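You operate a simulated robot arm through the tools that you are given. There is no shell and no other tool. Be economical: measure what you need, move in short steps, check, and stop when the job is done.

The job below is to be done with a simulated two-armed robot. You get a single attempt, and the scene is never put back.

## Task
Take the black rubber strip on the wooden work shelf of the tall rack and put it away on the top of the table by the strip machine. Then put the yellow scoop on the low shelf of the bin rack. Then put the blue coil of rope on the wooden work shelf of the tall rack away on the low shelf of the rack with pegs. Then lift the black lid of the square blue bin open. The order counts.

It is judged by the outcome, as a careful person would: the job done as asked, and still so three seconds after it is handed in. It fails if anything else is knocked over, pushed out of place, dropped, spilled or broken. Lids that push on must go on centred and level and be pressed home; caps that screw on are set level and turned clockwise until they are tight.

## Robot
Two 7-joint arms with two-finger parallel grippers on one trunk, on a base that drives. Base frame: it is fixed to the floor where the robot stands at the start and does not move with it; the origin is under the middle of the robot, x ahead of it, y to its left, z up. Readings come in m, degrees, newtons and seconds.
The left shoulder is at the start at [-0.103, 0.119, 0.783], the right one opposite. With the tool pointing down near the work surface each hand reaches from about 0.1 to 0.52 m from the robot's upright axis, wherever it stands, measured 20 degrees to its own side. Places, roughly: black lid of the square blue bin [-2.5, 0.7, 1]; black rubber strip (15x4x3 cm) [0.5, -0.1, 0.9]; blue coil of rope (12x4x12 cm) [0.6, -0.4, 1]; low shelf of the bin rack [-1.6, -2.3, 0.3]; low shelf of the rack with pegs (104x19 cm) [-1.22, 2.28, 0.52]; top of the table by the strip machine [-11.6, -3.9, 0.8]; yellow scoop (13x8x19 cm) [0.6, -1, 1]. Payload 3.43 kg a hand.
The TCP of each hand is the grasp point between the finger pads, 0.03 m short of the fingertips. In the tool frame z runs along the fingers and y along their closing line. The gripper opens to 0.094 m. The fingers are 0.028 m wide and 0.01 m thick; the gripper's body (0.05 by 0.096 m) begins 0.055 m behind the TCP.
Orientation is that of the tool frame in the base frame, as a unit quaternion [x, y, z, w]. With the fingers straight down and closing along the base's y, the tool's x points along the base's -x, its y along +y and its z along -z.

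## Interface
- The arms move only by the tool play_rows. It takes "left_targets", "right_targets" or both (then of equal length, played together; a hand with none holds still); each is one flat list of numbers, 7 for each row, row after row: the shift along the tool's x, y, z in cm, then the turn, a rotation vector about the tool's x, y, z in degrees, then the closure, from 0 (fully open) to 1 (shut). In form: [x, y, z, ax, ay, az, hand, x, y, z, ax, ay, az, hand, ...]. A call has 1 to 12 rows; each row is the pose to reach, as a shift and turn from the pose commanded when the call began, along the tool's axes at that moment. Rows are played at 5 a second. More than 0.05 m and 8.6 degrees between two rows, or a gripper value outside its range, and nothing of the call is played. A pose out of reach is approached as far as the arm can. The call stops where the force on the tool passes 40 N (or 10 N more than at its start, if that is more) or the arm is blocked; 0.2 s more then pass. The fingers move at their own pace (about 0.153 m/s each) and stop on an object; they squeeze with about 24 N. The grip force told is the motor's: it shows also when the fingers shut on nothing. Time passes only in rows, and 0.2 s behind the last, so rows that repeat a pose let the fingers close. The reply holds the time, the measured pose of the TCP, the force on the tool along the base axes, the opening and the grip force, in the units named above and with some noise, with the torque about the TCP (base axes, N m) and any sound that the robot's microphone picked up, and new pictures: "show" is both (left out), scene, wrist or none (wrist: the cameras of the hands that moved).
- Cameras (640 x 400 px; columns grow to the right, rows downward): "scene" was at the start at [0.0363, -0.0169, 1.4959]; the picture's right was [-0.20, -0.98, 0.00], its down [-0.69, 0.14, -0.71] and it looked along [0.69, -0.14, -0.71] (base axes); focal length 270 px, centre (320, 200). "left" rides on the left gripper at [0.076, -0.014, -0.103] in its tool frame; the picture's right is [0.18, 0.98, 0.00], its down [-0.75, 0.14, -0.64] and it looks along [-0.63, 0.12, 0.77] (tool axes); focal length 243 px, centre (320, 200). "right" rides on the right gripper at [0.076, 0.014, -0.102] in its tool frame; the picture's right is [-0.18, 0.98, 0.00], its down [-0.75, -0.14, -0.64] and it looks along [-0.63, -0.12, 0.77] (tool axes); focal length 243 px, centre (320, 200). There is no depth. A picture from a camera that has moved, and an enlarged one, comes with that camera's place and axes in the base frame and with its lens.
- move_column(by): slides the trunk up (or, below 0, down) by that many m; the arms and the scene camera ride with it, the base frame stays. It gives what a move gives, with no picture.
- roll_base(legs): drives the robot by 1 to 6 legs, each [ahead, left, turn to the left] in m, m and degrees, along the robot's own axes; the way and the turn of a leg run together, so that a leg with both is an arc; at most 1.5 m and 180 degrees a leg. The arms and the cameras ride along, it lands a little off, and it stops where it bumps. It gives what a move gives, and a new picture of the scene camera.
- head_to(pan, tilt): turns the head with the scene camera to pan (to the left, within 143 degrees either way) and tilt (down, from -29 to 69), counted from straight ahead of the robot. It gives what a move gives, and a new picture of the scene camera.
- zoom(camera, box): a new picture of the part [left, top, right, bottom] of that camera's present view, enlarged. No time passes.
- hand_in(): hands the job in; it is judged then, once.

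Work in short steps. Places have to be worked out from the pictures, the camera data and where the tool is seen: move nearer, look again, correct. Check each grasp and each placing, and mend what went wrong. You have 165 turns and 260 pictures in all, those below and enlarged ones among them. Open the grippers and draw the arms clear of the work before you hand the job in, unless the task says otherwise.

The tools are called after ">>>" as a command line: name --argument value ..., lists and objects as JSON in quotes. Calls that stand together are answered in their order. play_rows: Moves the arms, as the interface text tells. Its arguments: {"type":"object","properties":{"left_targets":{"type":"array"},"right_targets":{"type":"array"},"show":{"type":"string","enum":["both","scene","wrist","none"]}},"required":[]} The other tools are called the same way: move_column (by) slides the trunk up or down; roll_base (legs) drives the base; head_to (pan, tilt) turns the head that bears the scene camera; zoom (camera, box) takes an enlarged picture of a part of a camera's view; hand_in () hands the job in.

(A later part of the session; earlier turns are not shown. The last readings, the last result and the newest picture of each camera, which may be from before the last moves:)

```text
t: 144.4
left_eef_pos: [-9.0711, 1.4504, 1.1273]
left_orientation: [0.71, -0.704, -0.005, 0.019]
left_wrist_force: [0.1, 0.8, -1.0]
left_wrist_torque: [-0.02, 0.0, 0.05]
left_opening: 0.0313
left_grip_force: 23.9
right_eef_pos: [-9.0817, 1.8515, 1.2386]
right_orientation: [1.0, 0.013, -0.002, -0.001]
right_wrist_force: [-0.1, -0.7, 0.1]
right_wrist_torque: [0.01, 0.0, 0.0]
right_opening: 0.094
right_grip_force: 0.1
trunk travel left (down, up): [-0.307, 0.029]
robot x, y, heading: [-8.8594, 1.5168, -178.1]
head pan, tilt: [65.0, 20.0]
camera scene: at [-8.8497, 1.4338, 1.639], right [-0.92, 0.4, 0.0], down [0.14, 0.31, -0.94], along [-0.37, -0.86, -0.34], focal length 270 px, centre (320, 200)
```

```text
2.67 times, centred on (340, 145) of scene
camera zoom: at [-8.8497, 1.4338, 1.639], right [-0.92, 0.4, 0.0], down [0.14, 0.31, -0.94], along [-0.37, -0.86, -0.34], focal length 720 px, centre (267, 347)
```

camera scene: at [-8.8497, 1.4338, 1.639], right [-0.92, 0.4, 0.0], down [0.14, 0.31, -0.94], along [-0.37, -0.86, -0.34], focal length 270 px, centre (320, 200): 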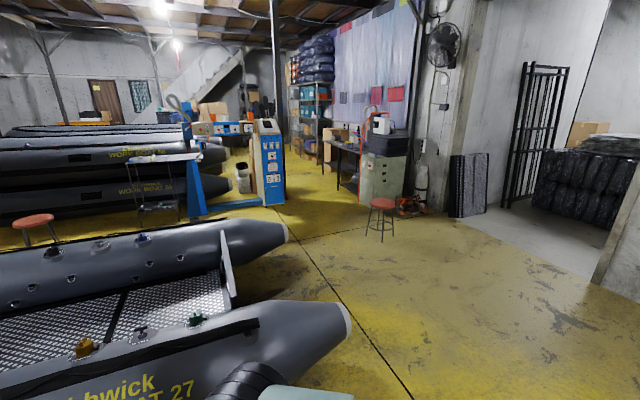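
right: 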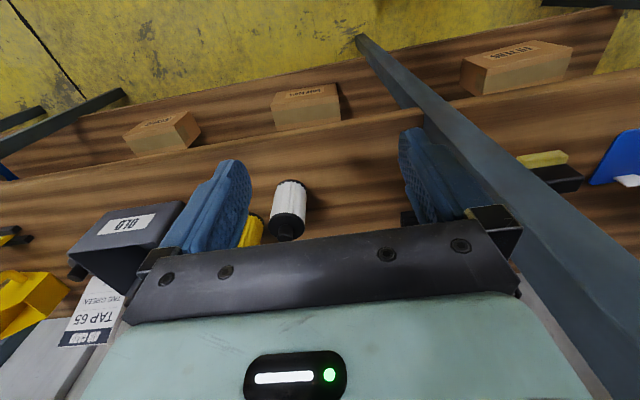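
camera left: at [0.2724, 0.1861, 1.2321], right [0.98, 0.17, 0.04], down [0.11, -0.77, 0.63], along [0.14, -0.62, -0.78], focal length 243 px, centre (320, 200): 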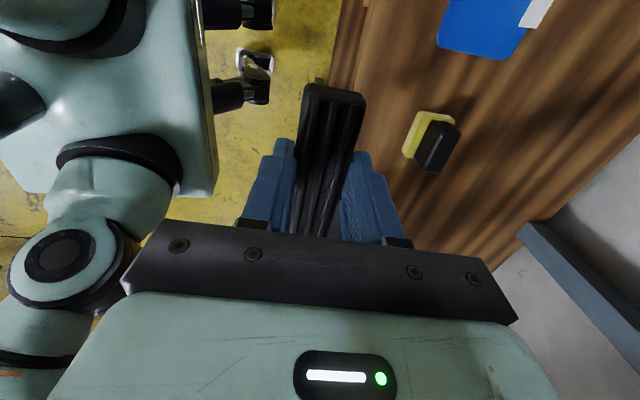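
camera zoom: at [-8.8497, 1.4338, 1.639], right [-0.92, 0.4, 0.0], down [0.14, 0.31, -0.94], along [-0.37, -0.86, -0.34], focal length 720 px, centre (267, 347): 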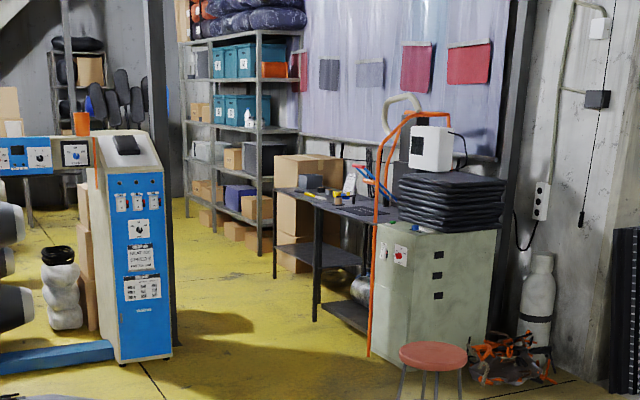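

The table's front edge is near x≈−11.2, y from −3.0 to −4.4; a gap leads in at x≈−10.6. I go to x≈−10, straighten, and strafe south partway to check the stool and boat gap.

>>> roll_base --legs '[[1.14, 0, -1.9], [0, 1.5, 0], [0, 0.2, 0]]'

>>> head_to --pan 75 --tilt 35

```text
t: 165.1
left_eef_pos: [-10.2527, -0.2408, 1.1292]
left_orientation: [-0.691, 0.723, 0.004, -0.019]
left_wrist_force: [0.5, -0.1, -0.6]
left_wrist_torque: [-0.03, -0.01, 0.01]
left_opening: 0.0313
left_grip_force: 24.0
right_eef_pos: [-10.2426, 0.1572, 1.2394]
right_orientation: [1.0, -0.013, -0.001, 0.0]
right_wrist_force: [-0.3, 0.5, 0.1]
right_wrist_torque: [0.0, 0.03, -0.02]
right_opening: 0.0937
right_grip_force: 0.0
trunk travel left (down, up): [-0.307, 0.029]
robot x, y, heading: [-10.0339, -0.1844, 179.1]
head pan, tilt: [65.0, 20.0]
camera scene: at [-10.0326, -0.2697, 1.639], right [-0.9, 0.44, 0.0], down [0.15, 0.31, -0.94], along [-0.41, -0.84, -0.34], focal length 270 px, centre (320, 200)
```

scene: 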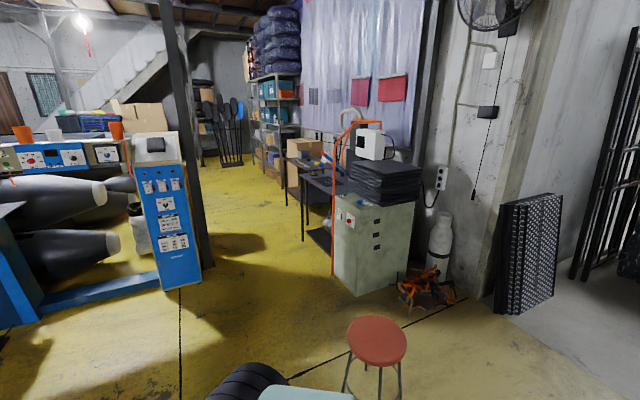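

```text
t: 165.9
left_eef_pos: [-10.2534, -0.2428, 1.1293]
left_orientation: [-0.691, 0.723, 0.005, -0.019]
left_wrist_force: [-0.8, 0.5, -1.4]
left_wrist_torque: [-0.03, -0.03, -0.02]
left_opening: 0.0315
left_grip_force: 24.3
right_eef_pos: [-10.2426, 0.1588, 1.2384]
right_orientation: [1.0, -0.012, 0.0, 0.0]
right_wrist_force: [0.7, -0.2, 0.4]
right_wrist_torque: [-0.01, -0.01, -0.02]
right_opening: 0.094
right_grip_force: 0.1
trunk travel left (down, up): [-0.307, 0.029]
robot x, y, heading: [-10.0356, -0.1847, 179.0]
head pan, tilt: [75.0, 35.0]
camera scene: at [-10.0161, -0.2705, 1.6152], right [-0.96, 0.28, 0.0], down [0.16, 0.55, -0.82], along [-0.23, -0.79, -0.57], focal length 270 px, centre (320, 200)
```

scene: 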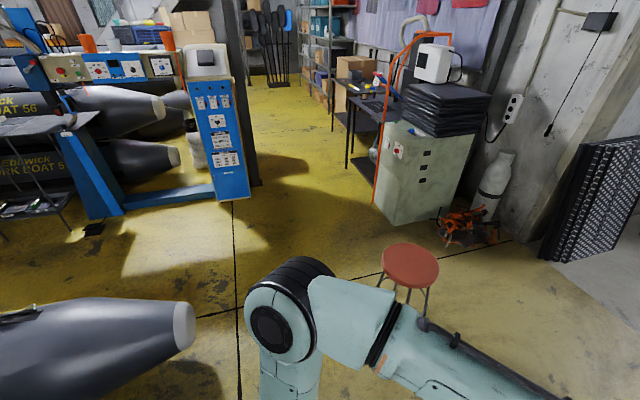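

Boat tip at x≈−9.63 and stool edge at ≈−10.55, so I pass at x≈−10.08, then slant to x≈−10.55 between cabinet and blue machine.

>>> roll_base --legs '[[0.03, 1.4, 1], [0.46, 0.6, 0], [0, 0.8, 0]]'

>>> head_to --pan 30 --tilt 40

```text
t: 190.7
left_eef_pos: [-10.7594, -3.0458, 1.1284]
left_orientation: [-0.699, 0.715, 0.005, -0.019]
left_wrist_force: [0.0, -0.7, -0.5]
left_wrist_torque: [-0.03, -0.02, 0.03]
left_opening: 0.0313
left_grip_force: 24.0
right_eef_pos: [-10.7608, -2.6458, 1.2391]
right_orientation: [1.0, 0.0, -0.001, -0.001]
right_wrist_force: [0.2, -0.3, -0.7]
right_wrist_torque: [-0.02, 0.0, 0.0]
right_opening: 0.094
right_grip_force: 0.1
trunk travel left (down, up): [-0.307, 0.029]
robot x, y, heading: [-10.5459, -2.9844, -180.0]
head pan, tilt: [75.0, 35.0]
camera scene: at [-10.5221, -3.0691, 1.6151], right [-0.97, 0.25, 0.0], down [0.15, 0.55, -0.82], along [-0.21, -0.79, -0.57], focal length 270 px, centre (320, 200)
```

scene: 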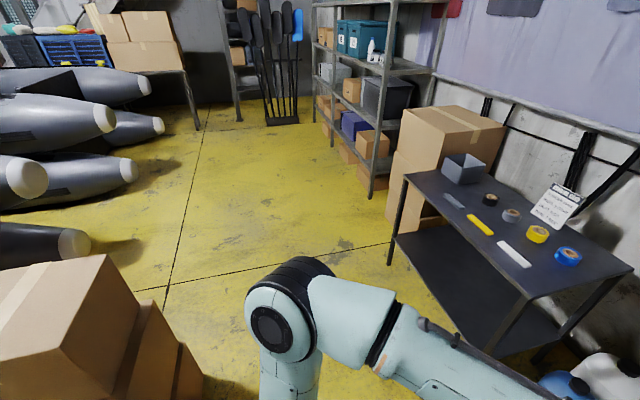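

```text
t: 191.8
left_eef_pos: [-10.759, -3.0453, 1.1288]
left_orientation: [-0.699, 0.715, 0.005, -0.019]
left_wrist_force: [0.7, 0.7, -1.0]
left_wrist_torque: [-0.03, 0.01, 0.0]
left_opening: 0.0313
left_grip_force: 24.7
right_eef_pos: [-10.7593, -2.6451, 1.2398]
right_orientation: [1.0, 0.0, -0.001, 0.0]
right_wrist_force: [-1.0, -0.7, -1.2]
right_wrist_torque: [0.04, 0.02, 0.0]
right_opening: 0.0938
right_grip_force: 0.1
trunk travel left (down, up): [-0.307, 0.029]
robot x, y, heading: [-10.5432, -2.9823, -179.8]
head pan, tilt: [30.0, 40.0]
camera scene: at [-10.5731, -3.0269, 1.6076], right [-0.5, 0.86, 0.0], down [0.56, 0.32, -0.77], along [-0.66, -0.39, -0.64], focal length 270 px, centre (320, 200)
```

scene: 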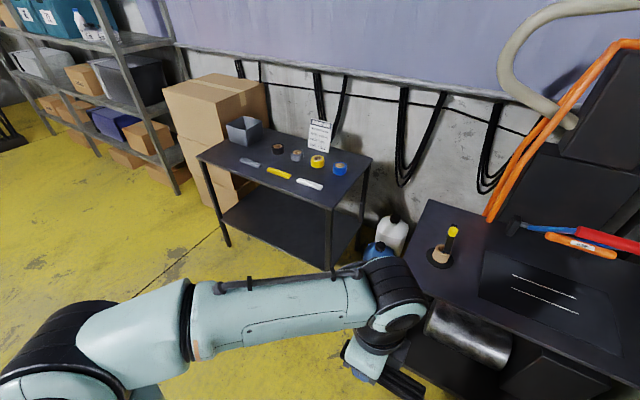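

The small dark table spans x −11.4…−11.88, y −3.46…−4.34; its front-left corner area (y≈−4.2) is free. I move in front of it.

>>> roll_base --legs '[[0.15, 0.5, 0], [0, 0.55, 0], [0.24, 0, 0]]'

>>> head_to --pan 12 --tilt 50

```text
t: 203.0
left_eef_pos: [-11.1512, -4.0971, 1.1289]
left_orientation: [-0.699, 0.714, 0.004, -0.021]
left_wrist_force: [0.2, -0.8, -1.3]
left_wrist_torque: [-0.09, -0.04, 0.0]
left_opening: 0.0314
left_grip_force: 24.9
right_eef_pos: [-11.152, -3.6969, 1.2398]
right_orientation: [1.0, 0.0, -0.001, 0.0]
right_wrist_force: [0.1, 0.2, -0.8]
right_wrist_torque: [0.04, -0.02, 0.04]
right_opening: 0.0939
right_grip_force: 0.0
trunk travel left (down, up): [-0.307, 0.029]
robot x, y, heading: [-10.9328, -4.0371, -179.5]
head pan, tilt: [30.0, 40.0]
camera scene: at [-10.9652, -4.0785, 1.6074], right [-0.5, 0.86, 0.0], down [0.56, 0.32, -0.77], along [-0.66, -0.39, -0.64], focal length 270 px, centre (320, 200)
```

scene: 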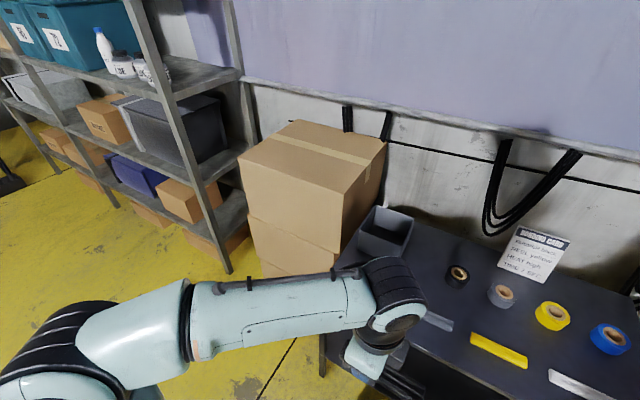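

```text
t: 203.8
left_eef_pos: [-11.1511, -4.0968, 1.129]
left_orientation: [-0.699, 0.715, 0.004, -0.02]
left_wrist_force: [0.1, -0.3, -0.4]
left_wrist_torque: [-0.01, -0.01, -0.01]
left_opening: 0.0314
left_grip_force: 24.5
right_eef_pos: [-11.151, -3.698, 1.2392]
right_orientation: [1.0, -0.001, -0.001, 0.0]
right_wrist_force: [-0.1, -0.8, -0.5]
right_wrist_torque: [-0.03, -0.02, -0.02]
right_opening: 0.0939
right_grip_force: 0.1
trunk travel left (down, up): [-0.307, 0.029]
robot x, y, heading: [-10.9324, -4.0362, -180.0]
head pan, tilt: [12.0, 50.0]
camera scene: at [-10.9669, -4.0521, 1.5934], right [-0.21, 0.98, 0.0], down [0.75, 0.16, -0.64], along [-0.63, -0.14, -0.77], focal length 270 px, centre (320, 200)
```

scene: 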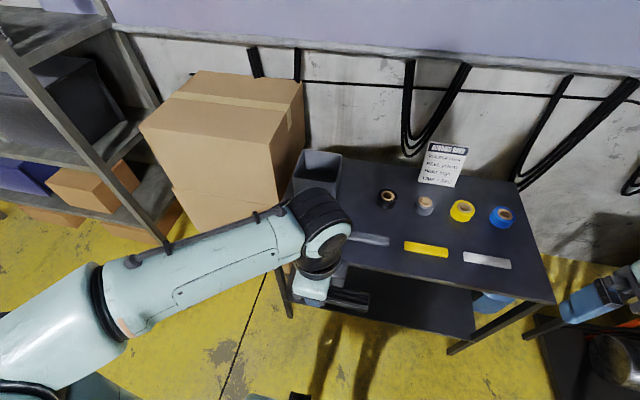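

Free area at the front-left of the table: x −11.38…−11.59, y −4.33…−4.07. I roll 7 cm closer and move the hand over it.

>>> roll_base --legs '[[0.07, 0.06, 0]]'

>>> play_rows --left_targets '[2, 4, 3, 0, 0, 0, 1, 3, 8, 5, 0, 0, 0, 1, 5, 12, 7, 0, 0, 0, 1, 7, 15, 9, 0, 0, 0, 1, 7.5, 18, 11, 0, 0, 0, 1, 7.5, 21, 13, 0, 0, 0, 1, 7.5, 24, 15, 0, 0, 0, 1]'

```text
t: 205.0
left_eef_pos: [-11.2203, -4.1572, 1.129]
left_orientation: [-0.699, 0.715, 0.005, -0.018]
left_wrist_force: [-0.1, -0.2, -1.7]
left_wrist_torque: [-0.03, 0.0, 0.02]
left_opening: 0.0315
left_grip_force: 24.1
right_eef_pos: [-11.219, -3.757, 1.2389]
right_orientation: [1.0, 0.0, -0.001, 0.0]
right_wrist_force: [0.1, -0.3, -0.8]
right_wrist_torque: [0.04, -0.01, 0.01]
right_opening: 0.094
right_grip_force: 0.0
trunk travel left (down, up): [-0.307, 0.029]
robot x, y, heading: [-11.0026, -4.0939, -179.7]
head pan, tilt: [12.0, 50.0]
camera scene: at [-11.035, -4.112, 1.5933], right [-0.21, 0.98, 0.0], down [0.75, 0.16, -0.64], along [-0.63, -0.14, -0.77], focal length 270 px, centre (320, 200)
```

scene: 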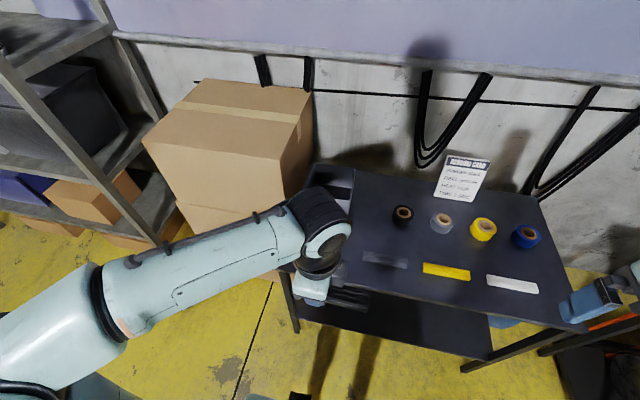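

```text
refused: row 1 steps farther than a row can; nothing moved
```

>>> play_rows --left_targets '[2, 3, 2, 0, 0, 0, 1, 3, 7, 4, 0, 0, 0, 1, 4, 10, 6, 0, 0, 0, 1, 5, 13, 9, 0, 0, 0, 1, 6, 16, 11, 0, 0, 0, 1, 7, 19, 13, 0, 0, 0, 1, 7.3, 22, 15, 0, 0, 0, 1, 7.3, 25, 18, 0, 0, 0, 1]'

```text
t: 206.8
left_eef_pos: [-11.4792, -4.229, 0.9605]
left_orientation: [-0.7, 0.714, 0.005, -0.02]
left_wrist_force: [0.7, -0.2, -0.6]
left_wrist_torque: [0.01, -0.01, -0.02]
left_opening: 0.0311
left_grip_force: 24.0
right_eef_pos: [-11.2204, -3.7559, 1.2378]
right_orientation: [1.0, 0.001, -0.001, 0.0]
right_wrist_force: [-0.3, 0.2, 0.2]
right_wrist_torque: [0.0, 0.02, 0.01]
right_opening: 0.0938
right_grip_force: 0.1
trunk travel left (down, up): [-0.307, 0.029]
robot x, y, heading: [-11.0009, -4.094, -179.7]
head pan, tilt: [12.0, 50.0]
camera scene: at [-11.0365, -4.112, 1.5934], right [-0.21, 0.98, 0.0], down [0.75, 0.16, -0.64], along [-0.63, -0.14, -0.77], focal length 270 px, centre (320, 200)
camera left: at [-11.4619, -4.3026, 1.0633], right [-0.99, -0.16, 0.04], down [-0.1, 0.77, 0.63], along [-0.13, 0.62, -0.78], focal length 243 px, centre (320, 200)
```

scene: 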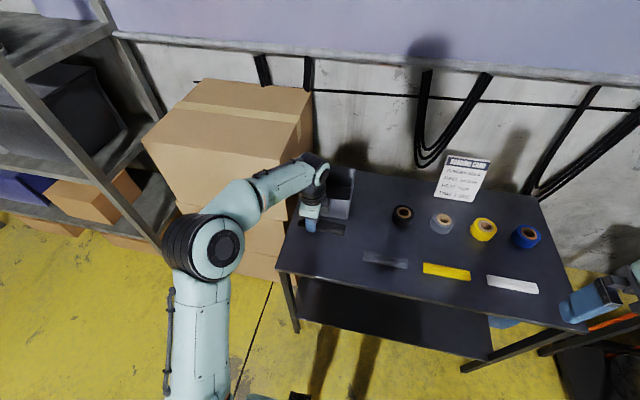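
left: 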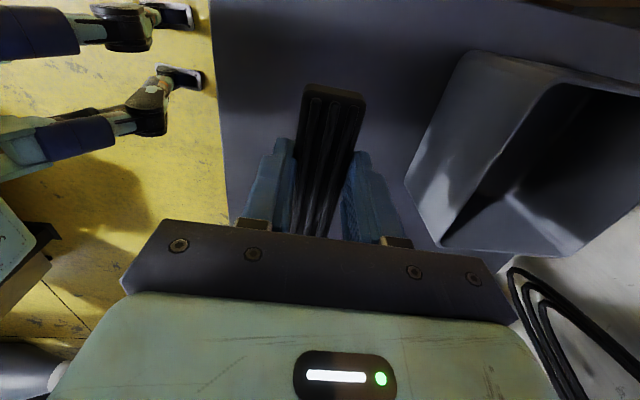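

The grey box is near the front finger; I shift 2.5 cm toward the table front and lower to z≈0.86.

>>> play_rows --left_targets '[0, -2.5, 3, 0, 0, 0, 1, 0, -2.5, 6, 0, 0, 0, 1, 0, -2.5, 9, 0, 0, 0, 1, 0, -2.5, 10.5, 0, 0, 0, 1]'

```text
t: 207.8
left_eef_pos: [-11.4547, -4.2329, 0.8531]
left_orientation: [-0.699, 0.715, 0.004, -0.019]
left_wrist_force: [0.3, 0.5, -2.2]
left_wrist_torque: [-0.02, 0.0, 0.02]
left_opening: 0.0314
left_grip_force: 23.9
right_eef_pos: [-11.2196, -3.7586, 1.2402]
right_orientation: [1.0, 0.0, -0.001, 0.001]
right_wrist_force: [0.8, -0.1, -0.3]
right_wrist_torque: [-0.03, 0.02, -0.02]
right_opening: 0.0939
right_grip_force: 0.1
trunk travel left (down, up): [-0.307, 0.029]
robot x, y, heading: [-11.0009, -4.0946, -179.9]
head pan, tilt: [12.0, 50.0]
camera scene: at [-11.0354, -4.1121, 1.5934], right [-0.21, 0.98, 0.0], down [0.75, 0.16, -0.64], along [-0.63, -0.14, -0.77], focal length 270 px, centre (320, 200)
camera left: at [-11.4376, -4.3068, 0.9559], right [-0.99, -0.16, 0.04], down [-0.1, 0.77, 0.63], along [-0.13, 0.62, -0.78], focal length 243 px, centre (320, 200)
```

scene: 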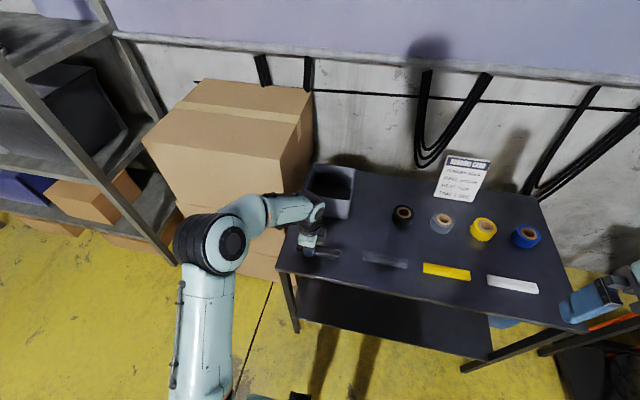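
left: 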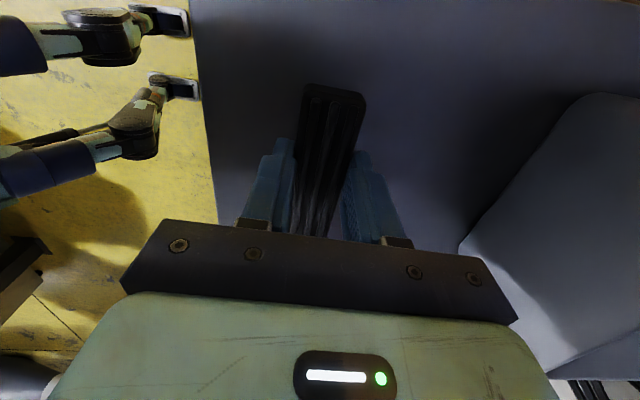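

Now a slow descent until it touches.

>>> play_rows --left_targets '[0, 0, 0.6, 0, 0, 0, 1, 0, 0, 1.2, 0, 0, 0, 1, 0, 0, 1.6, 0, 0, 0, 1, 0, 0, 1.9, 0, 0, 0, 1, 0, 0, 2.1, 0, 0, 0, 1]' --show "none"

```text
t: 209.0
left_eef_pos: [-11.4567, -4.2316, 0.8343]
left_orientation: [-0.7, 0.713, 0.006, -0.019]
left_wrist_force: [0.7, -2.3, 8.2]
left_wrist_torque: [0.87, -0.19, -0.12]
left_opening: 0.0315
left_grip_force: 23.7
right_eef_pos: [-11.2204, -3.7569, 1.2403]
right_orientation: [1.0, 0.0, -0.001, 0.0]
right_wrist_force: [-0.4, -0.4, -0.1]
right_wrist_torque: [0.03, 0.01, -0.01]
right_opening: 0.094
right_grip_force: 0.0
trunk travel left (down, up): [-0.307, 0.029]
robot x, y, heading: [-11.0022, -4.0941, -179.7]
head pan, tilt: [12.0, 50.0]
```

Contact with about 8 N at z≈0.834; I release partway, then lift straight up.

>>> play_rows --left_targets '[0, 0, 0, 0, 0, 0, 0.5, 0, 0, 0, 0, 0, 0, 0.4, 0, 0, 0, 0, 0, 0, 0.4, 0, 0, -3, 0, 0, 0, 0.4, 0, 0, -7, 0, 0, 0, 0.4, 0, 0, -11, 0, 0, 0, 0.4, 0, -4, -14, 0, 0, 0, 0.4, 0, -8, -16, 0, 0, 0, 0.4]'

```text
t: 210.8
left_eef_pos: [-11.3695, -4.2303, 0.9888]
left_orientation: [-0.699, 0.715, 0.004, -0.018]
left_wrist_force: [0.0, 0.2, -0.3]
left_wrist_torque: [-0.03, 0.0, 0.02]
left_opening: 0.0564
left_grip_force: 0.1
right_eef_pos: [-11.2186, -3.7576, 1.2397]
right_orientation: [1.0, 0.0, -0.002, 0.001]
right_wrist_force: [-0.3, 0.6, 0.2]
right_wrist_torque: [-0.01, -0.02, 0.04]
right_opening: 0.0942
right_grip_force: 0.1
trunk travel left (down, up): [-0.307, 0.029]
robot x, y, heading: [-11.0041, -4.0976, -179.8]
head pan, tilt: [12.0, 50.0]
camera scene: at [-11.034, -4.1121, 1.5934], right [-0.21, 0.98, 0.0], down [0.75, 0.16, -0.64], along [-0.63, -0.14, -0.77], focal length 270 px, centre (320, 200)
camera left: at [-11.3525, -4.3049, 1.0927], right [-0.99, -0.16, 0.04], down [-0.1, 0.77, 0.63], along [-0.13, 0.62, -0.78], focal length 243 px, centre (320, 200)
```

scene: 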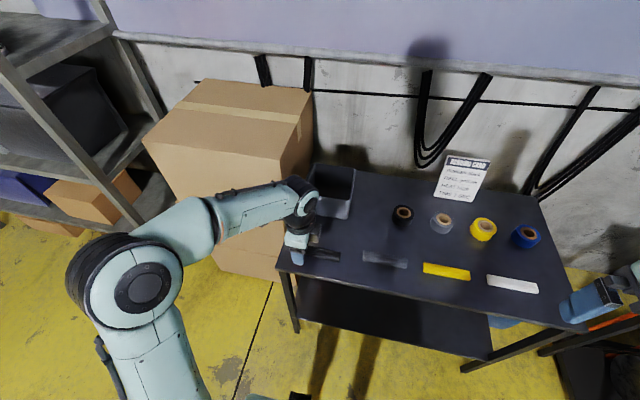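
left: 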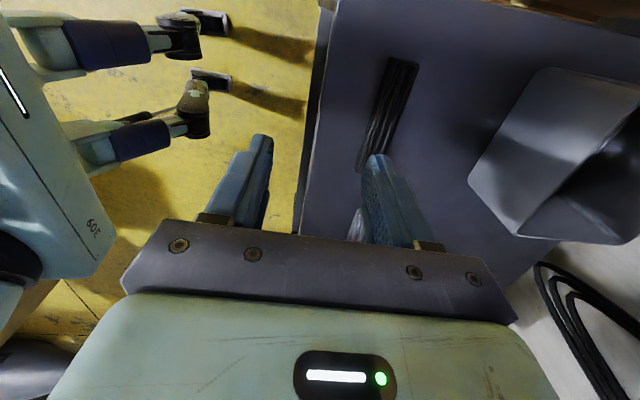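

The strip lies flat and clear of the edge. I tuck the left hand back.

>>> play_rows --left_targets '[0, -4, -3, 0, 0, 0, 0.4, -2, -8, -5, 0, 0, 0, 0.4, -4, -12, -8, 0, 0, 0, 0.2, -6, -15, -11, 0, 0, 0, 0, -7, -15, -14, 0, 0, 0, 0]' --show "none"

>>> roll_base --legs '[[-0.3, 0, 0], [-0.15, -1.1, 0], [0, -0.8, 0], [-0.47, -0.62, 0]]'

```text
refused: row 3 steps farther than a row can; nothing moved
```

```text
t: 235.1
left_eef_pos: [-10.4967, -1.6922, 0.9897]
left_orientation: [-0.706, 0.707, 0.005, -0.019]
left_wrist_force: [-0.9, -0.4, 0.9]
left_wrist_torque: [-0.02, 0.01, 0.03]
left_opening: 0.0564
left_grip_force: 0.1
right_eef_pos: [-10.3557, -1.2163, 1.239]
right_orientation: [1.0, 0.011, -0.001, 0.0]
right_wrist_force: [0.1, 0.3, 0.1]
right_wrist_torque: [-0.03, -0.01, 0.01]
right_opening: 0.0942
right_grip_force: 0.1
trunk travel left (down, up): [-0.307, 0.029]
robot x, y, heading: [-10.1312, -1.5507, -178.5]
head pan, tilt: [12.0, 50.0]
camera scene: at [-10.1633, -1.5663, 1.5934], right [-0.23, 0.97, 0.0], down [0.74, 0.18, -0.64], along [-0.63, -0.15, -0.77], focal length 270 px, centre (320, 200)
```

scene: 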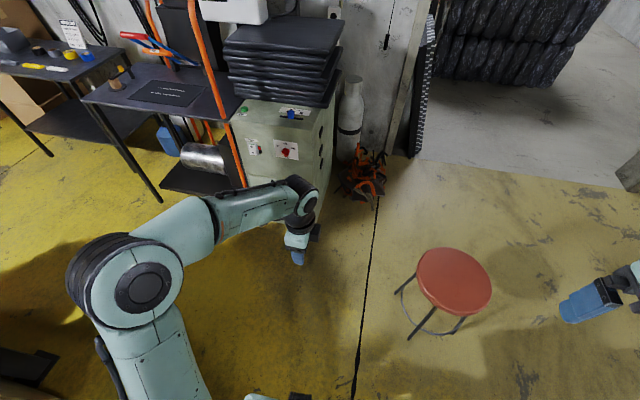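

The tuck was refused but the way was clear. I tuck the left hand now with smaller steps and continue past the stool.

>>> play_rows --left_targets '[0, -3, -3, 0, 0, 0, 0.4, -2, -6, -5, 0, 0, 0, 0.4, -4, -9, -7, 0, 0, 0, 0.2, -6, -12, -9, 0, 0, 0, 0, -7, -14, -13, 0, 0, 0, 0]' --show "none"

>>> roll_base --legs '[[-0.06, -0.2, -1.5], [0, -1.4, 0], [0, -1.4, 0], [0, 0, 180]]'

```text
t: 236.3
left_eef_pos: [-10.3506, -1.6186, 1.113]
left_orientation: [-0.707, 0.707, 0.004, -0.019]
left_wrist_force: [0.0, 0.0, -0.4]
left_wrist_torque: [0.0, -0.03, -0.03]
left_opening: 0.0941
left_grip_force: 0.1
right_eef_pos: [-10.355, -1.2151, 1.2398]
right_orientation: [1.0, 0.011, -0.001, 0.001]
right_wrist_force: [0.0, -1.0, -0.5]
right_wrist_torque: [0.0, 0.02, -0.03]
right_opening: 0.0941
right_grip_force: 0.1
trunk travel left (down, up): [-0.307, 0.029]
robot x, y, heading: [-10.1332, -1.55, -178.4]
head pan, tilt: [12.0, 50.0]
```

```text
t: 269.9
left_eef_pos: [-9.7856, 1.4825, 1.112]
left_orientation: [0.718, 0.696, 0.019, 0.004]
left_wrist_force: [-0.8, -0.2, 0.3]
left_wrist_torque: [0.01, 0.03, -0.01]
left_opening: 0.0939
left_grip_force: 0.1
right_eef_pos: [-9.7965, 1.0799, 1.2396]
right_orientation: [0.005, 1.0, 0.0, 0.001]
right_wrist_force: [0.0, -0.2, 0.9]
right_wrist_torque: [0.0, 0.01, -0.02]
right_opening: 0.0938
right_grip_force: 0.0
trunk travel left (down, up): [-0.307, 0.029]
robot x, y, heading: [-10.0114, 1.4221, -0.3]
head pan, tilt: [12.0, 50.0]
camera scene: at [-9.9788, 1.4357, 1.5934], right [0.2, -0.98, 0.0], down [-0.75, -0.15, -0.64], along [0.63, 0.13, -0.77], focal length 270 px, centre (320, 200)
```

scene: 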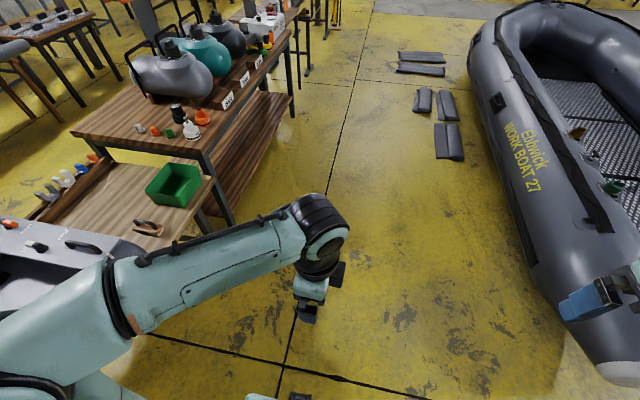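

Mats' north edge is at y≈1.2, so I drive east at y≈1.58 past them, then ease to y≈1.42.

>>> roll_base --legs '[[1.45, 0.15, 0.3], [1.5, 0, 0], [1.5, 0, 0], [1.48, -0.15, 0], [1.5, 0, 0]]'

```text
t: 304.9
left_eef_pos: [-2.4286, 1.529, 1.1122]
left_orientation: [0.712, 0.702, 0.019, 0.004]
left_wrist_force: [-0.1, -0.2, -0.4]
left_wrist_torque: [0.01, 0.0, 0.02]
left_opening: 0.0938
left_grip_force: 0.1
right_eef_pos: [-2.4321, 1.1248, 1.2396]
right_orientation: [-0.003, 1.0, 0.001, 0.001]
right_wrist_force: [-0.4, 0.2, 0.0]
right_wrist_torque: [-0.02, -0.01, -0.01]
right_opening: 0.0938
right_grip_force: 0.1
trunk travel left (down, up): [-0.307, 0.029]
robot x, y, heading: [-2.651, 1.4654, 0.4]
head pan, tilt: [12.0, 50.0]
camera scene: at [-2.62, 1.4774, 1.5934], right [0.22, -0.98, 0.0], down [-0.75, -0.17, -0.64], along [0.63, 0.14, -0.77], focal length 270 px, centre (320, 200)
```

scene: 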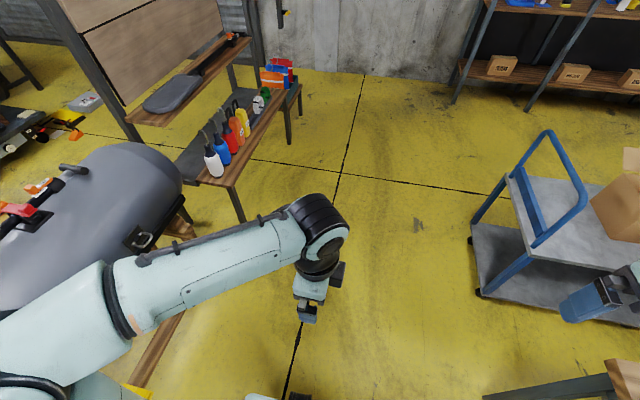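

Now on to the tall rack's right bay: east 2.25 m, then strafe south to y≈−0.85.

>>> roll_base --legs '[[1.1, -0.05, 0], [1.15, 0, 0], [0, -1.2, 0], [0, -1.1, 0]]'

>>> head_to --pan -10 --tilt 30

```text
t: 335.8
left_eef_pos: [-0.2216, -0.7912, 1.112]
left_orientation: [0.735, 0.678, 0.02, 0.005]
left_wrist_force: [-0.7, 0.4, -0.2]
left_wrist_torque: [-0.01, -0.01, 0.01]
left_opening: 0.0937
left_grip_force: 0.0
right_eef_pos: [-0.2519, -1.1944, 1.2388]
right_orientation: [0.031, 1.0, 0.0, 0.001]
right_wrist_force: [0.5, 0.8, 0.2]
right_wrist_torque: [-0.02, 0.02, 0.01]
right_opening: 0.0941
right_grip_force: 0.1
trunk travel left (down, up): [-0.307, 0.029]
robot x, y, heading: [-0.4449, -0.8431, -3.3]
head pan, tilt: [12.0, 50.0]
camera scene: at [-0.4167, -0.8294, 1.5934], right [0.15, -0.99, 0.0], down [-0.76, -0.12, -0.64], along [0.64, 0.1, -0.77], focal length 270 px, centre (320, 200)
```

scene: 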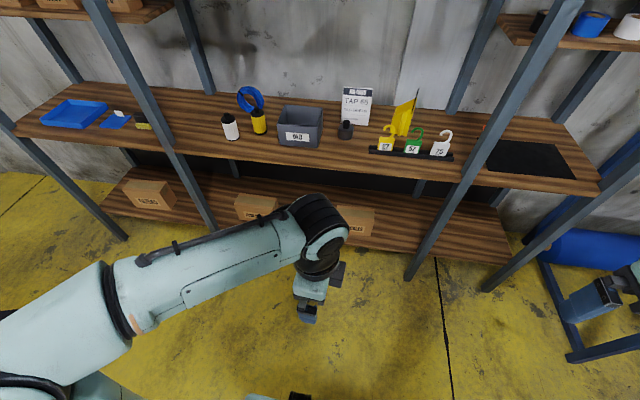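

```text
t: 336.7
left_eef_pos: [-0.2232, -0.792, 1.1119]
left_orientation: [0.736, 0.677, 0.019, 0.004]
left_wrist_force: [-0.2, -0.3, 0.6]
left_wrist_torque: [-0.05, 0.02, 0.02]
left_opening: 0.0936
left_grip_force: 0.0
right_eef_pos: [-0.253, -1.1935, 1.2391]
right_orientation: [0.031, 1.0, 0.0, 0.001]
right_wrist_force: [-0.2, -0.2, 0.5]
right_wrist_torque: [-0.01, -0.03, 0.02]
right_opening: 0.0941
right_grip_force: 0.1
trunk travel left (down, up): [-0.307, 0.029]
robot x, y, heading: [-0.4482, -0.8419, -3.6]
head pan, tilt: [-10.0, 30.0]
camera scene: at [-0.4047, -0.8617, 1.6229], right [-0.23, -0.97, 0.0], down [-0.49, 0.11, -0.87], along [0.84, -0.2, -0.5], focal length 270 px, centre (320, 200)
```

scene: 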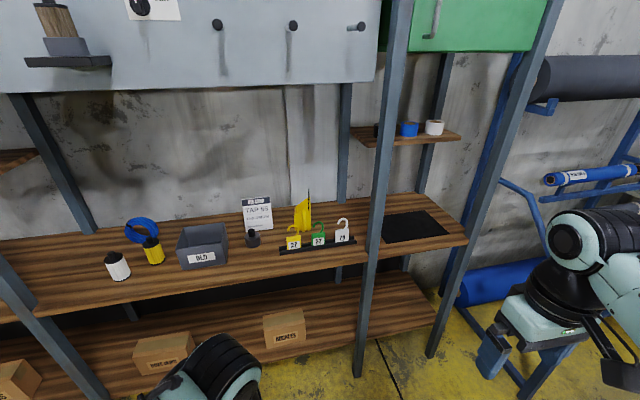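

The scoop stands behind a numbered tag rail; I zoom on it and the coil.

>>> zoom --camera "scene" --box '[90, 170, 370, 280]'

>>> zoom --camera "scene" --box '[230, 170, 370, 270]'

```text
2.29 times, centred on (230, 225) of scene
camera zoom: at [-0.4047, -0.8617, 1.6229], right [-0.23, -0.97, 0.0], down [-0.49, 0.11, -0.87], along [0.84, -0.2, -0.5], focal length 617 px, centre (526, 143)
```

zoom: 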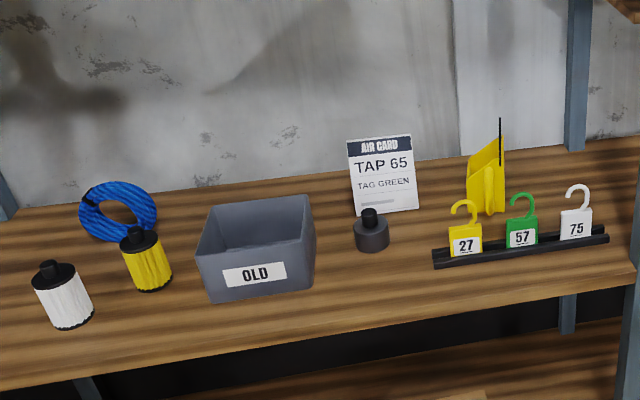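

```text
4.00 times, centred on (300, 220) of scene
camera zoom: at [-0.4047, -0.8617, 1.6229], right [-0.23, -0.97, 0.0], down [-0.49, 0.11, -0.87], along [0.84, -0.2, -0.5], focal length 1079 px, centre (400, 120)
```

zoom: 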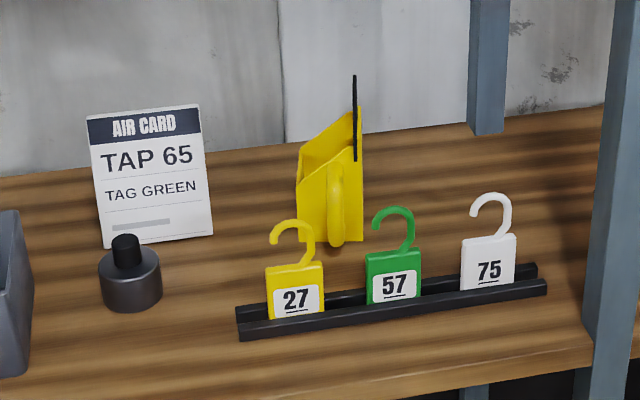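

I move nearer (x≈0) while squaring up, keeping the right hand short of the post at (0.35,−1.26).

>>> roll_base --legs '[[0.42, 0.06, 3.5]]'

>>> head_to --pan -20 --tilt 42

```text
t: 339.3
left_eef_pos: [0.1959, -0.7301, 1.1118]
left_orientation: [0.715, 0.699, 0.019, 0.004]
left_wrist_force: [-0.6, 0.1, 0.1]
left_wrist_torque: [0.01, -0.01, 0.03]
left_opening: 0.0939
left_grip_force: 0.0
right_eef_pos: [0.1912, -1.1332, 1.2397]
right_orientation: [0.0, 1.0, 0.0, 0.001]
right_wrist_force: [-0.3, -0.4, 0.2]
right_wrist_torque: [0.03, 0.03, -0.01]
right_opening: 0.0939
right_grip_force: 0.1
trunk travel left (down, up): [-0.307, 0.029]
robot x, y, heading: [-0.0237, -0.7949, 0.1]
head pan, tilt: [-10.0, 30.0]
camera scene: at [0.0185, -0.8112, 1.6228], right [-0.17, -0.99, 0.0], down [-0.49, 0.08, -0.87], along [0.85, -0.15, -0.5], focal length 270 px, centre (320, 200)
```

scene: 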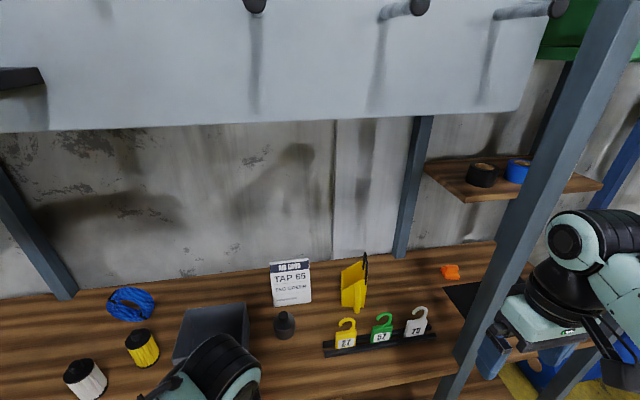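

```text
t: 340.0
left_eef_pos: [0.1965, -0.7297, 1.1116]
left_orientation: [0.714, 0.7, 0.019, 0.003]
left_wrist_force: [0.3, -0.7, 0.7]
left_wrist_torque: [0.0, -0.01, 0.02]
left_opening: 0.0941
left_grip_force: 0.0
right_eef_pos: [0.1902, -1.1344, 1.2397]
right_orientation: [0.0, 1.0, 0.0, 0.001]
right_wrist_force: [-0.5, -1.2, 0.1]
right_wrist_torque: [-0.02, -0.01, -0.01]
right_opening: 0.0939
right_grip_force: 0.0
trunk travel left (down, up): [-0.307, 0.029]
robot x, y, heading: [-0.0267, -0.7911, 0.3]
head pan, tilt: [-20.0, 42.0]
camera scene: at [0.0081, -0.8241, 1.6047], right [-0.34, -0.94, 0.0], down [-0.63, 0.23, -0.74], along [0.7, -0.25, -0.67], focal length 270 px, centre (320, 200)
```

scene: 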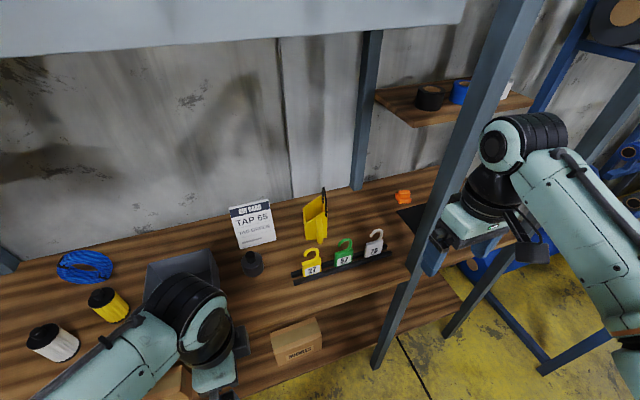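

>>> zoom --camera "scene" --box '[280, 170, 400, 290]'

```text
3.33 times, centred on (340, 230) of scene
camera zoom: at [0.0081, -0.8241, 1.6047], right [-0.34, -0.94, 0.0], down [-0.63, 0.23, -0.74], along [0.7, -0.25, -0.67], focal length 900 px, centre (253, 100)
```

zoom: 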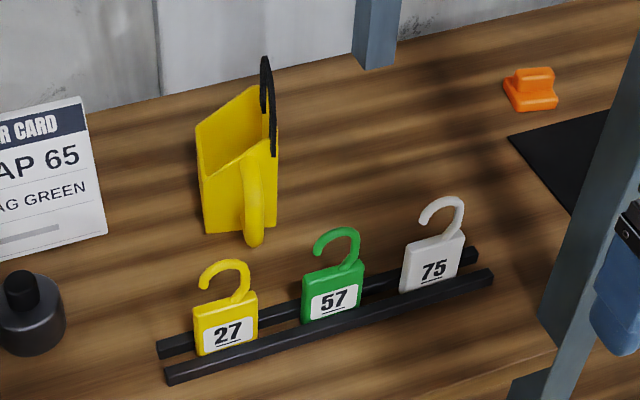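

The scoop has a yellow D-handle facing the robot between the first two tags, at about (0.50, −1.115), z 0.91–1.02. I'll grip it with the right hand pitched 45° forward; first reposition.

>>> roll_base --legs '[[0.07, -0.08, 0]]'

>>> play_rows --right_targets '[-2, 2, 0, 0, -7.5, 0, 0, -5, 4, 1, 0, -15, 0, 0, -8, 6, 2, 0, -22.5, 0, 0, -11, 8, 3, 0, -30, 0, 0, -14, 9.5, 4, 0, -37.5, 0, 0, -16, 9.5, 6, 0, -45, 0, 0]'

```text
t: 341.4
left_eef_pos: [0.2657, -0.8094, 1.1114]
left_orientation: [0.714, 0.7, 0.019, 0.004]
left_wrist_force: [-0.2, -0.3, 0.3]
left_wrist_torque: [0.04, -0.01, 0.04]
left_opening: 0.0943
left_grip_force: 0.0
right_eef_pos: [0.2614, -1.2129, 1.2395]
right_orientation: [-0.001, 1.0, 0.0, 0.002]
right_wrist_force: [-0.2, -0.3, -0.2]
right_wrist_torque: [0.02, -0.04, -0.01]
right_opening: 0.0939
right_grip_force: 0.1
trunk travel left (down, up): [-0.307, 0.029]
robot x, y, heading: [0.0478, -0.875, 0.4]
head pan, tilt: [-20.0, 42.0]
camera scene: at [0.0773, -0.9035, 1.6046], right [-0.34, -0.94, 0.0], down [-0.63, 0.23, -0.74], along [0.7, -0.25, -0.67], focal length 270 px, centre (320, 200)
```

scene: 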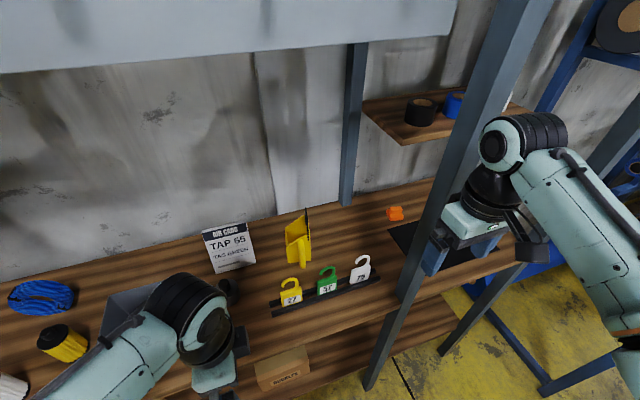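

```text
t: 342.8
left_eef_pos: [0.2649, -0.8083, 1.1126]
left_orientation: [0.714, 0.7, 0.019, 0.004]
left_wrist_force: [0.5, 0.8, -0.4]
left_wrist_torque: [-0.02, -0.03, 0.0]
left_opening: 0.094
left_grip_force: 0.0
right_eef_pos: [0.4203, -1.1168, 1.1805]
right_orientation: [0.0, 0.923, 0.0, 0.384]
right_wrist_force: [-0.7, -1.0, 0.4]
right_wrist_torque: [0.04, 0.01, 0.0]
right_opening: 0.0941
right_grip_force: 0.1
trunk travel left (down, up): [-0.307, 0.029]
robot x, y, heading: [0.0432, -0.877, 0.3]
head pan, tilt: [-20.0, 42.0]
camera scene: at [0.0773, -0.9035, 1.6046], right [-0.34, -0.94, 0.0], down [-0.63, 0.23, -0.74], along [0.7, -0.25, -0.67], focal length 270 px, centre (320, 200)
camera right: at [0.294, -1.1027, 1.1999], right [0.13, 0.98, 0.13], down [0.08, -0.14, 0.99], along [0.99, -0.12, -0.09], focal length 243 px, centre (320, 200)
```

scene: 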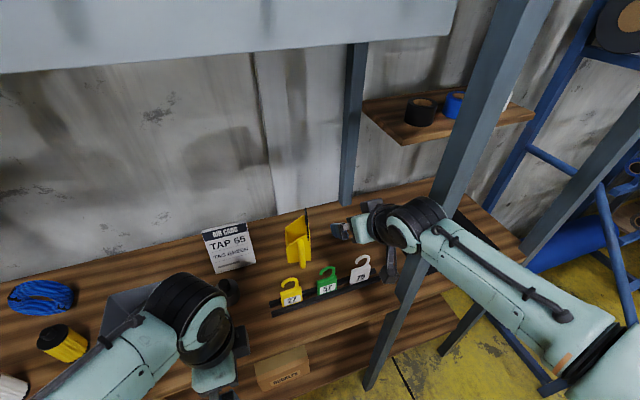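
right: 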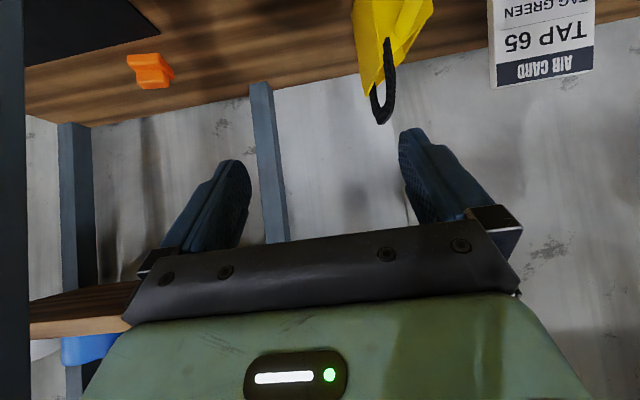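

Corrected for the zoom scale, the handle is at y≈−1.014, x≈0.53, and the tags flank it at y −0.96/−1.06 with tops at z≈0.995. I move to a pre-grasp point on the 45° approach line.

>>> play_rows --right_targets '[1, 3, 2, 0, 0, 0, 0.2, 2, 6, 4, 0, 0, 0, 0.4, 3, 9, 7, 0, 0, 0, 0.4, 4.3, 10.3, 10, 0, 0, 0, 0.4]'

>>> zoom --camera "scene" --box '[220, 160, 400, 300]'

```text
t: 343.8
left_eef_pos: [0.2662, -0.8082, 1.1136]
left_orientation: [0.714, 0.7, 0.019, 0.005]
left_wrist_force: [-0.7, 0.1, -0.8]
left_wrist_torque: [-0.01, 0.01, -0.03]
left_opening: 0.0937
left_grip_force: 0.1
right_eef_pos: [0.4616, -1.0134, 1.0801]
right_orientation: [-0.001, 0.924, 0.001, 0.383]
right_wrist_force: [-0.1, 0.0, 0.6]
right_wrist_torque: [-0.02, 0.04, 0.01]
right_opening: 0.0565
right_grip_force: 0.1
trunk travel left (down, up): [-0.307, 0.029]
robot x, y, heading: [0.0452, -0.8753, 0.1]
head pan, tilt: [-20.0, 42.0]
camera scene: at [0.0782, -0.9035, 1.6046], right [-0.34, -0.94, 0.0], down [-0.63, 0.23, -0.74], along [0.7, -0.25, -0.67], focal length 270 px, centre (320, 200)
camera right: at [0.3348, -0.9986, 1.0982], right [0.13, 0.98, 0.13], down [0.08, -0.14, 0.99], along [0.99, -0.12, -0.09], focal length 243 px, centre (320, 200)
```

scene: 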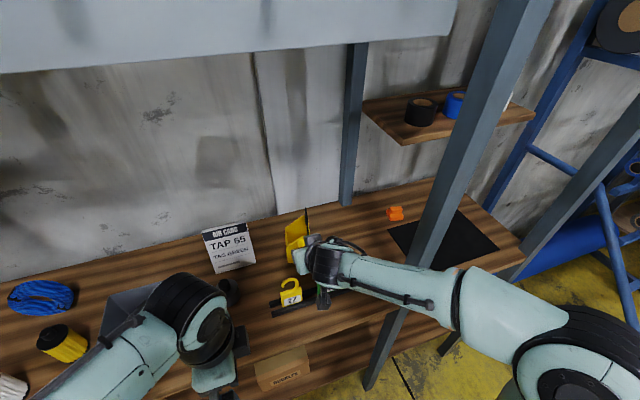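
right: 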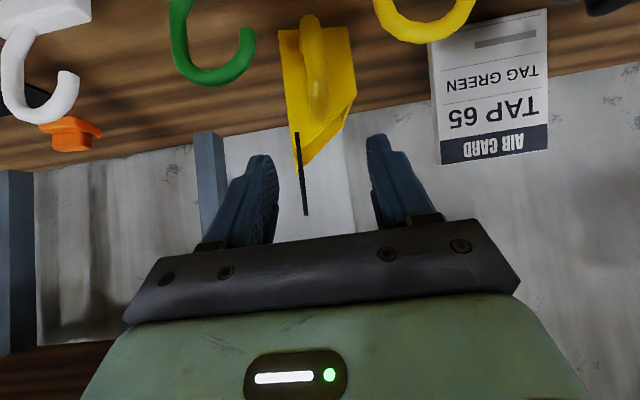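

```text
2.86 times, centred on (310, 230) of scene
camera zoom: at [0.0782, -0.9035, 1.6046], right [-0.34, -0.94, 0.0], down [-0.63, 0.23, -0.74], along [0.7, -0.25, -0.67], focal length 771 px, centre (349, 114)
```

zoom: 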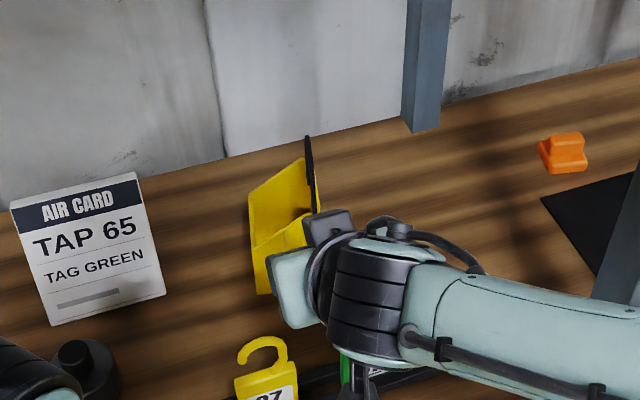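

The handle spans z 0.92–1.005 at y≈−1.012, centred between the fingers. I advance along the approach to (0.535, −1.012, 0.992), staying above the tag hooks.

>>> play_rows --right_targets '[0.3, 0.1, 3, 0, 0, 0, 0.5, 0.6, 0.1, 6, 0, 0, 0, 0.5, 0.8, 0.1, 9, 0, 0, 0, 0.5, 1.0, 0.1, 11.3, 0, 0, 0, 0.5]'

```text
t: 344.8
left_eef_pos: [0.2652, -0.808, 1.1127]
left_orientation: [0.714, 0.7, 0.02, 0.005]
left_wrist_force: [0.5, 0.0, -0.9]
left_wrist_torque: [0.0, 0.01, 0.01]
left_opening: 0.0942
left_grip_force: 0.1
right_eef_pos: [0.5338, -1.0118, 0.9911]
right_orientation: [0.001, 0.923, 0.0, 0.385]
right_wrist_force: [-0.8, -0.3, 0.5]
right_wrist_torque: [-0.01, 0.04, 0.0]
right_opening: 0.0471
right_grip_force: 0.0
trunk travel left (down, up): [-0.307, 0.029]
robot x, y, heading: [0.0403, -0.8787, 0.1]
head pan, tilt: [-20.0, 42.0]
camera scene: at [0.0778, -0.9033, 1.6046], right [-0.34, -0.94, 0.0], down [-0.63, 0.23, -0.74], along [0.7, -0.25, -0.67], focal length 270 px, centre (320, 200)
camera right: at [0.4078, -0.9973, 1.0108], right [0.13, 0.98, 0.13], down [0.08, -0.14, 0.99], along [0.99, -0.12, -0.09], focal length 243 px, centre (320, 200)
```

scene: 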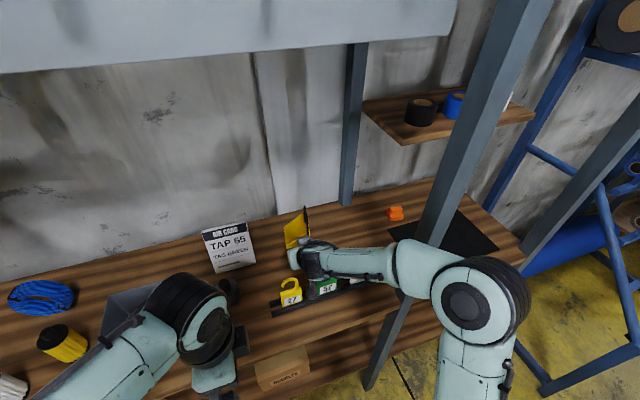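
right: 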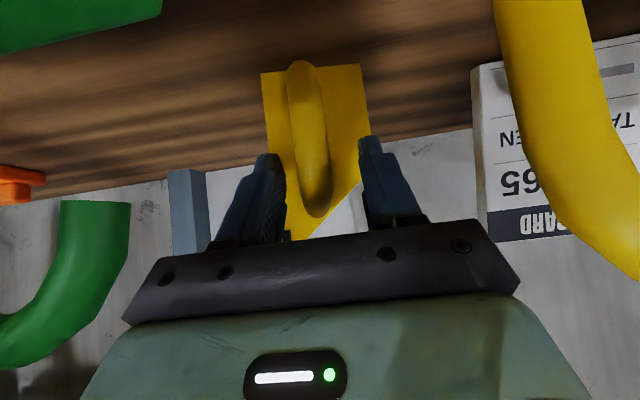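

The handle is centred between the fingers; I close.

>>> play_rows --right_targets '[0, 0, 0, 0, 0, 0, 1, 0, 0, 0, 0, 0, 0, 1, 0, 0, 0, 0, 0, 0, 1]' --show "wrist"

```text
t: 345.6
left_eef_pos: [0.2658, -0.8081, 1.113]
left_orientation: [0.713, 0.701, 0.019, 0.005]
left_wrist_force: [1.1, -0.3, -0.5]
left_wrist_torque: [-0.02, 0.03, 0.0]
left_opening: 0.094
left_grip_force: 0.1
right_eef_pos: [0.5332, -1.0121, 0.9924]
right_orientation: [0.0, 0.923, 0.0, 0.384]
right_wrist_force: [0.6, -0.4, 3.7]
right_wrist_torque: [0.13, -0.27, -0.06]
right_opening: 0.0207
right_grip_force: 23.7
trunk travel left (down, up): [-0.307, 0.029]
robot x, y, heading: [0.041, -0.877, 0.4]
head pan, tilt: [-20.0, 42.0]
camera right: at [0.4075, -0.9975, 1.0115], right [0.13, 0.98, 0.13], down [0.07, -0.14, 0.99], along [0.99, -0.12, -0.09], focal length 243 px, centre (320, 200)
```

right: 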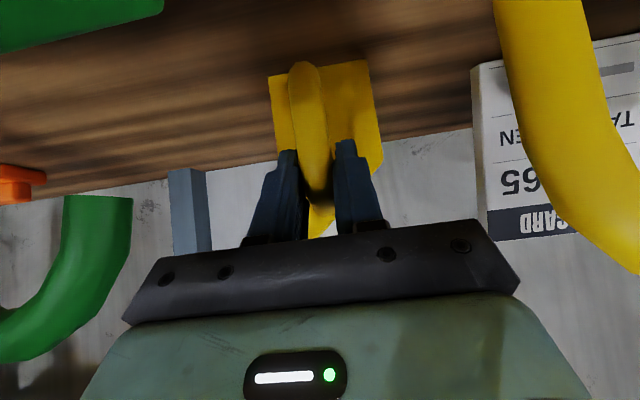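

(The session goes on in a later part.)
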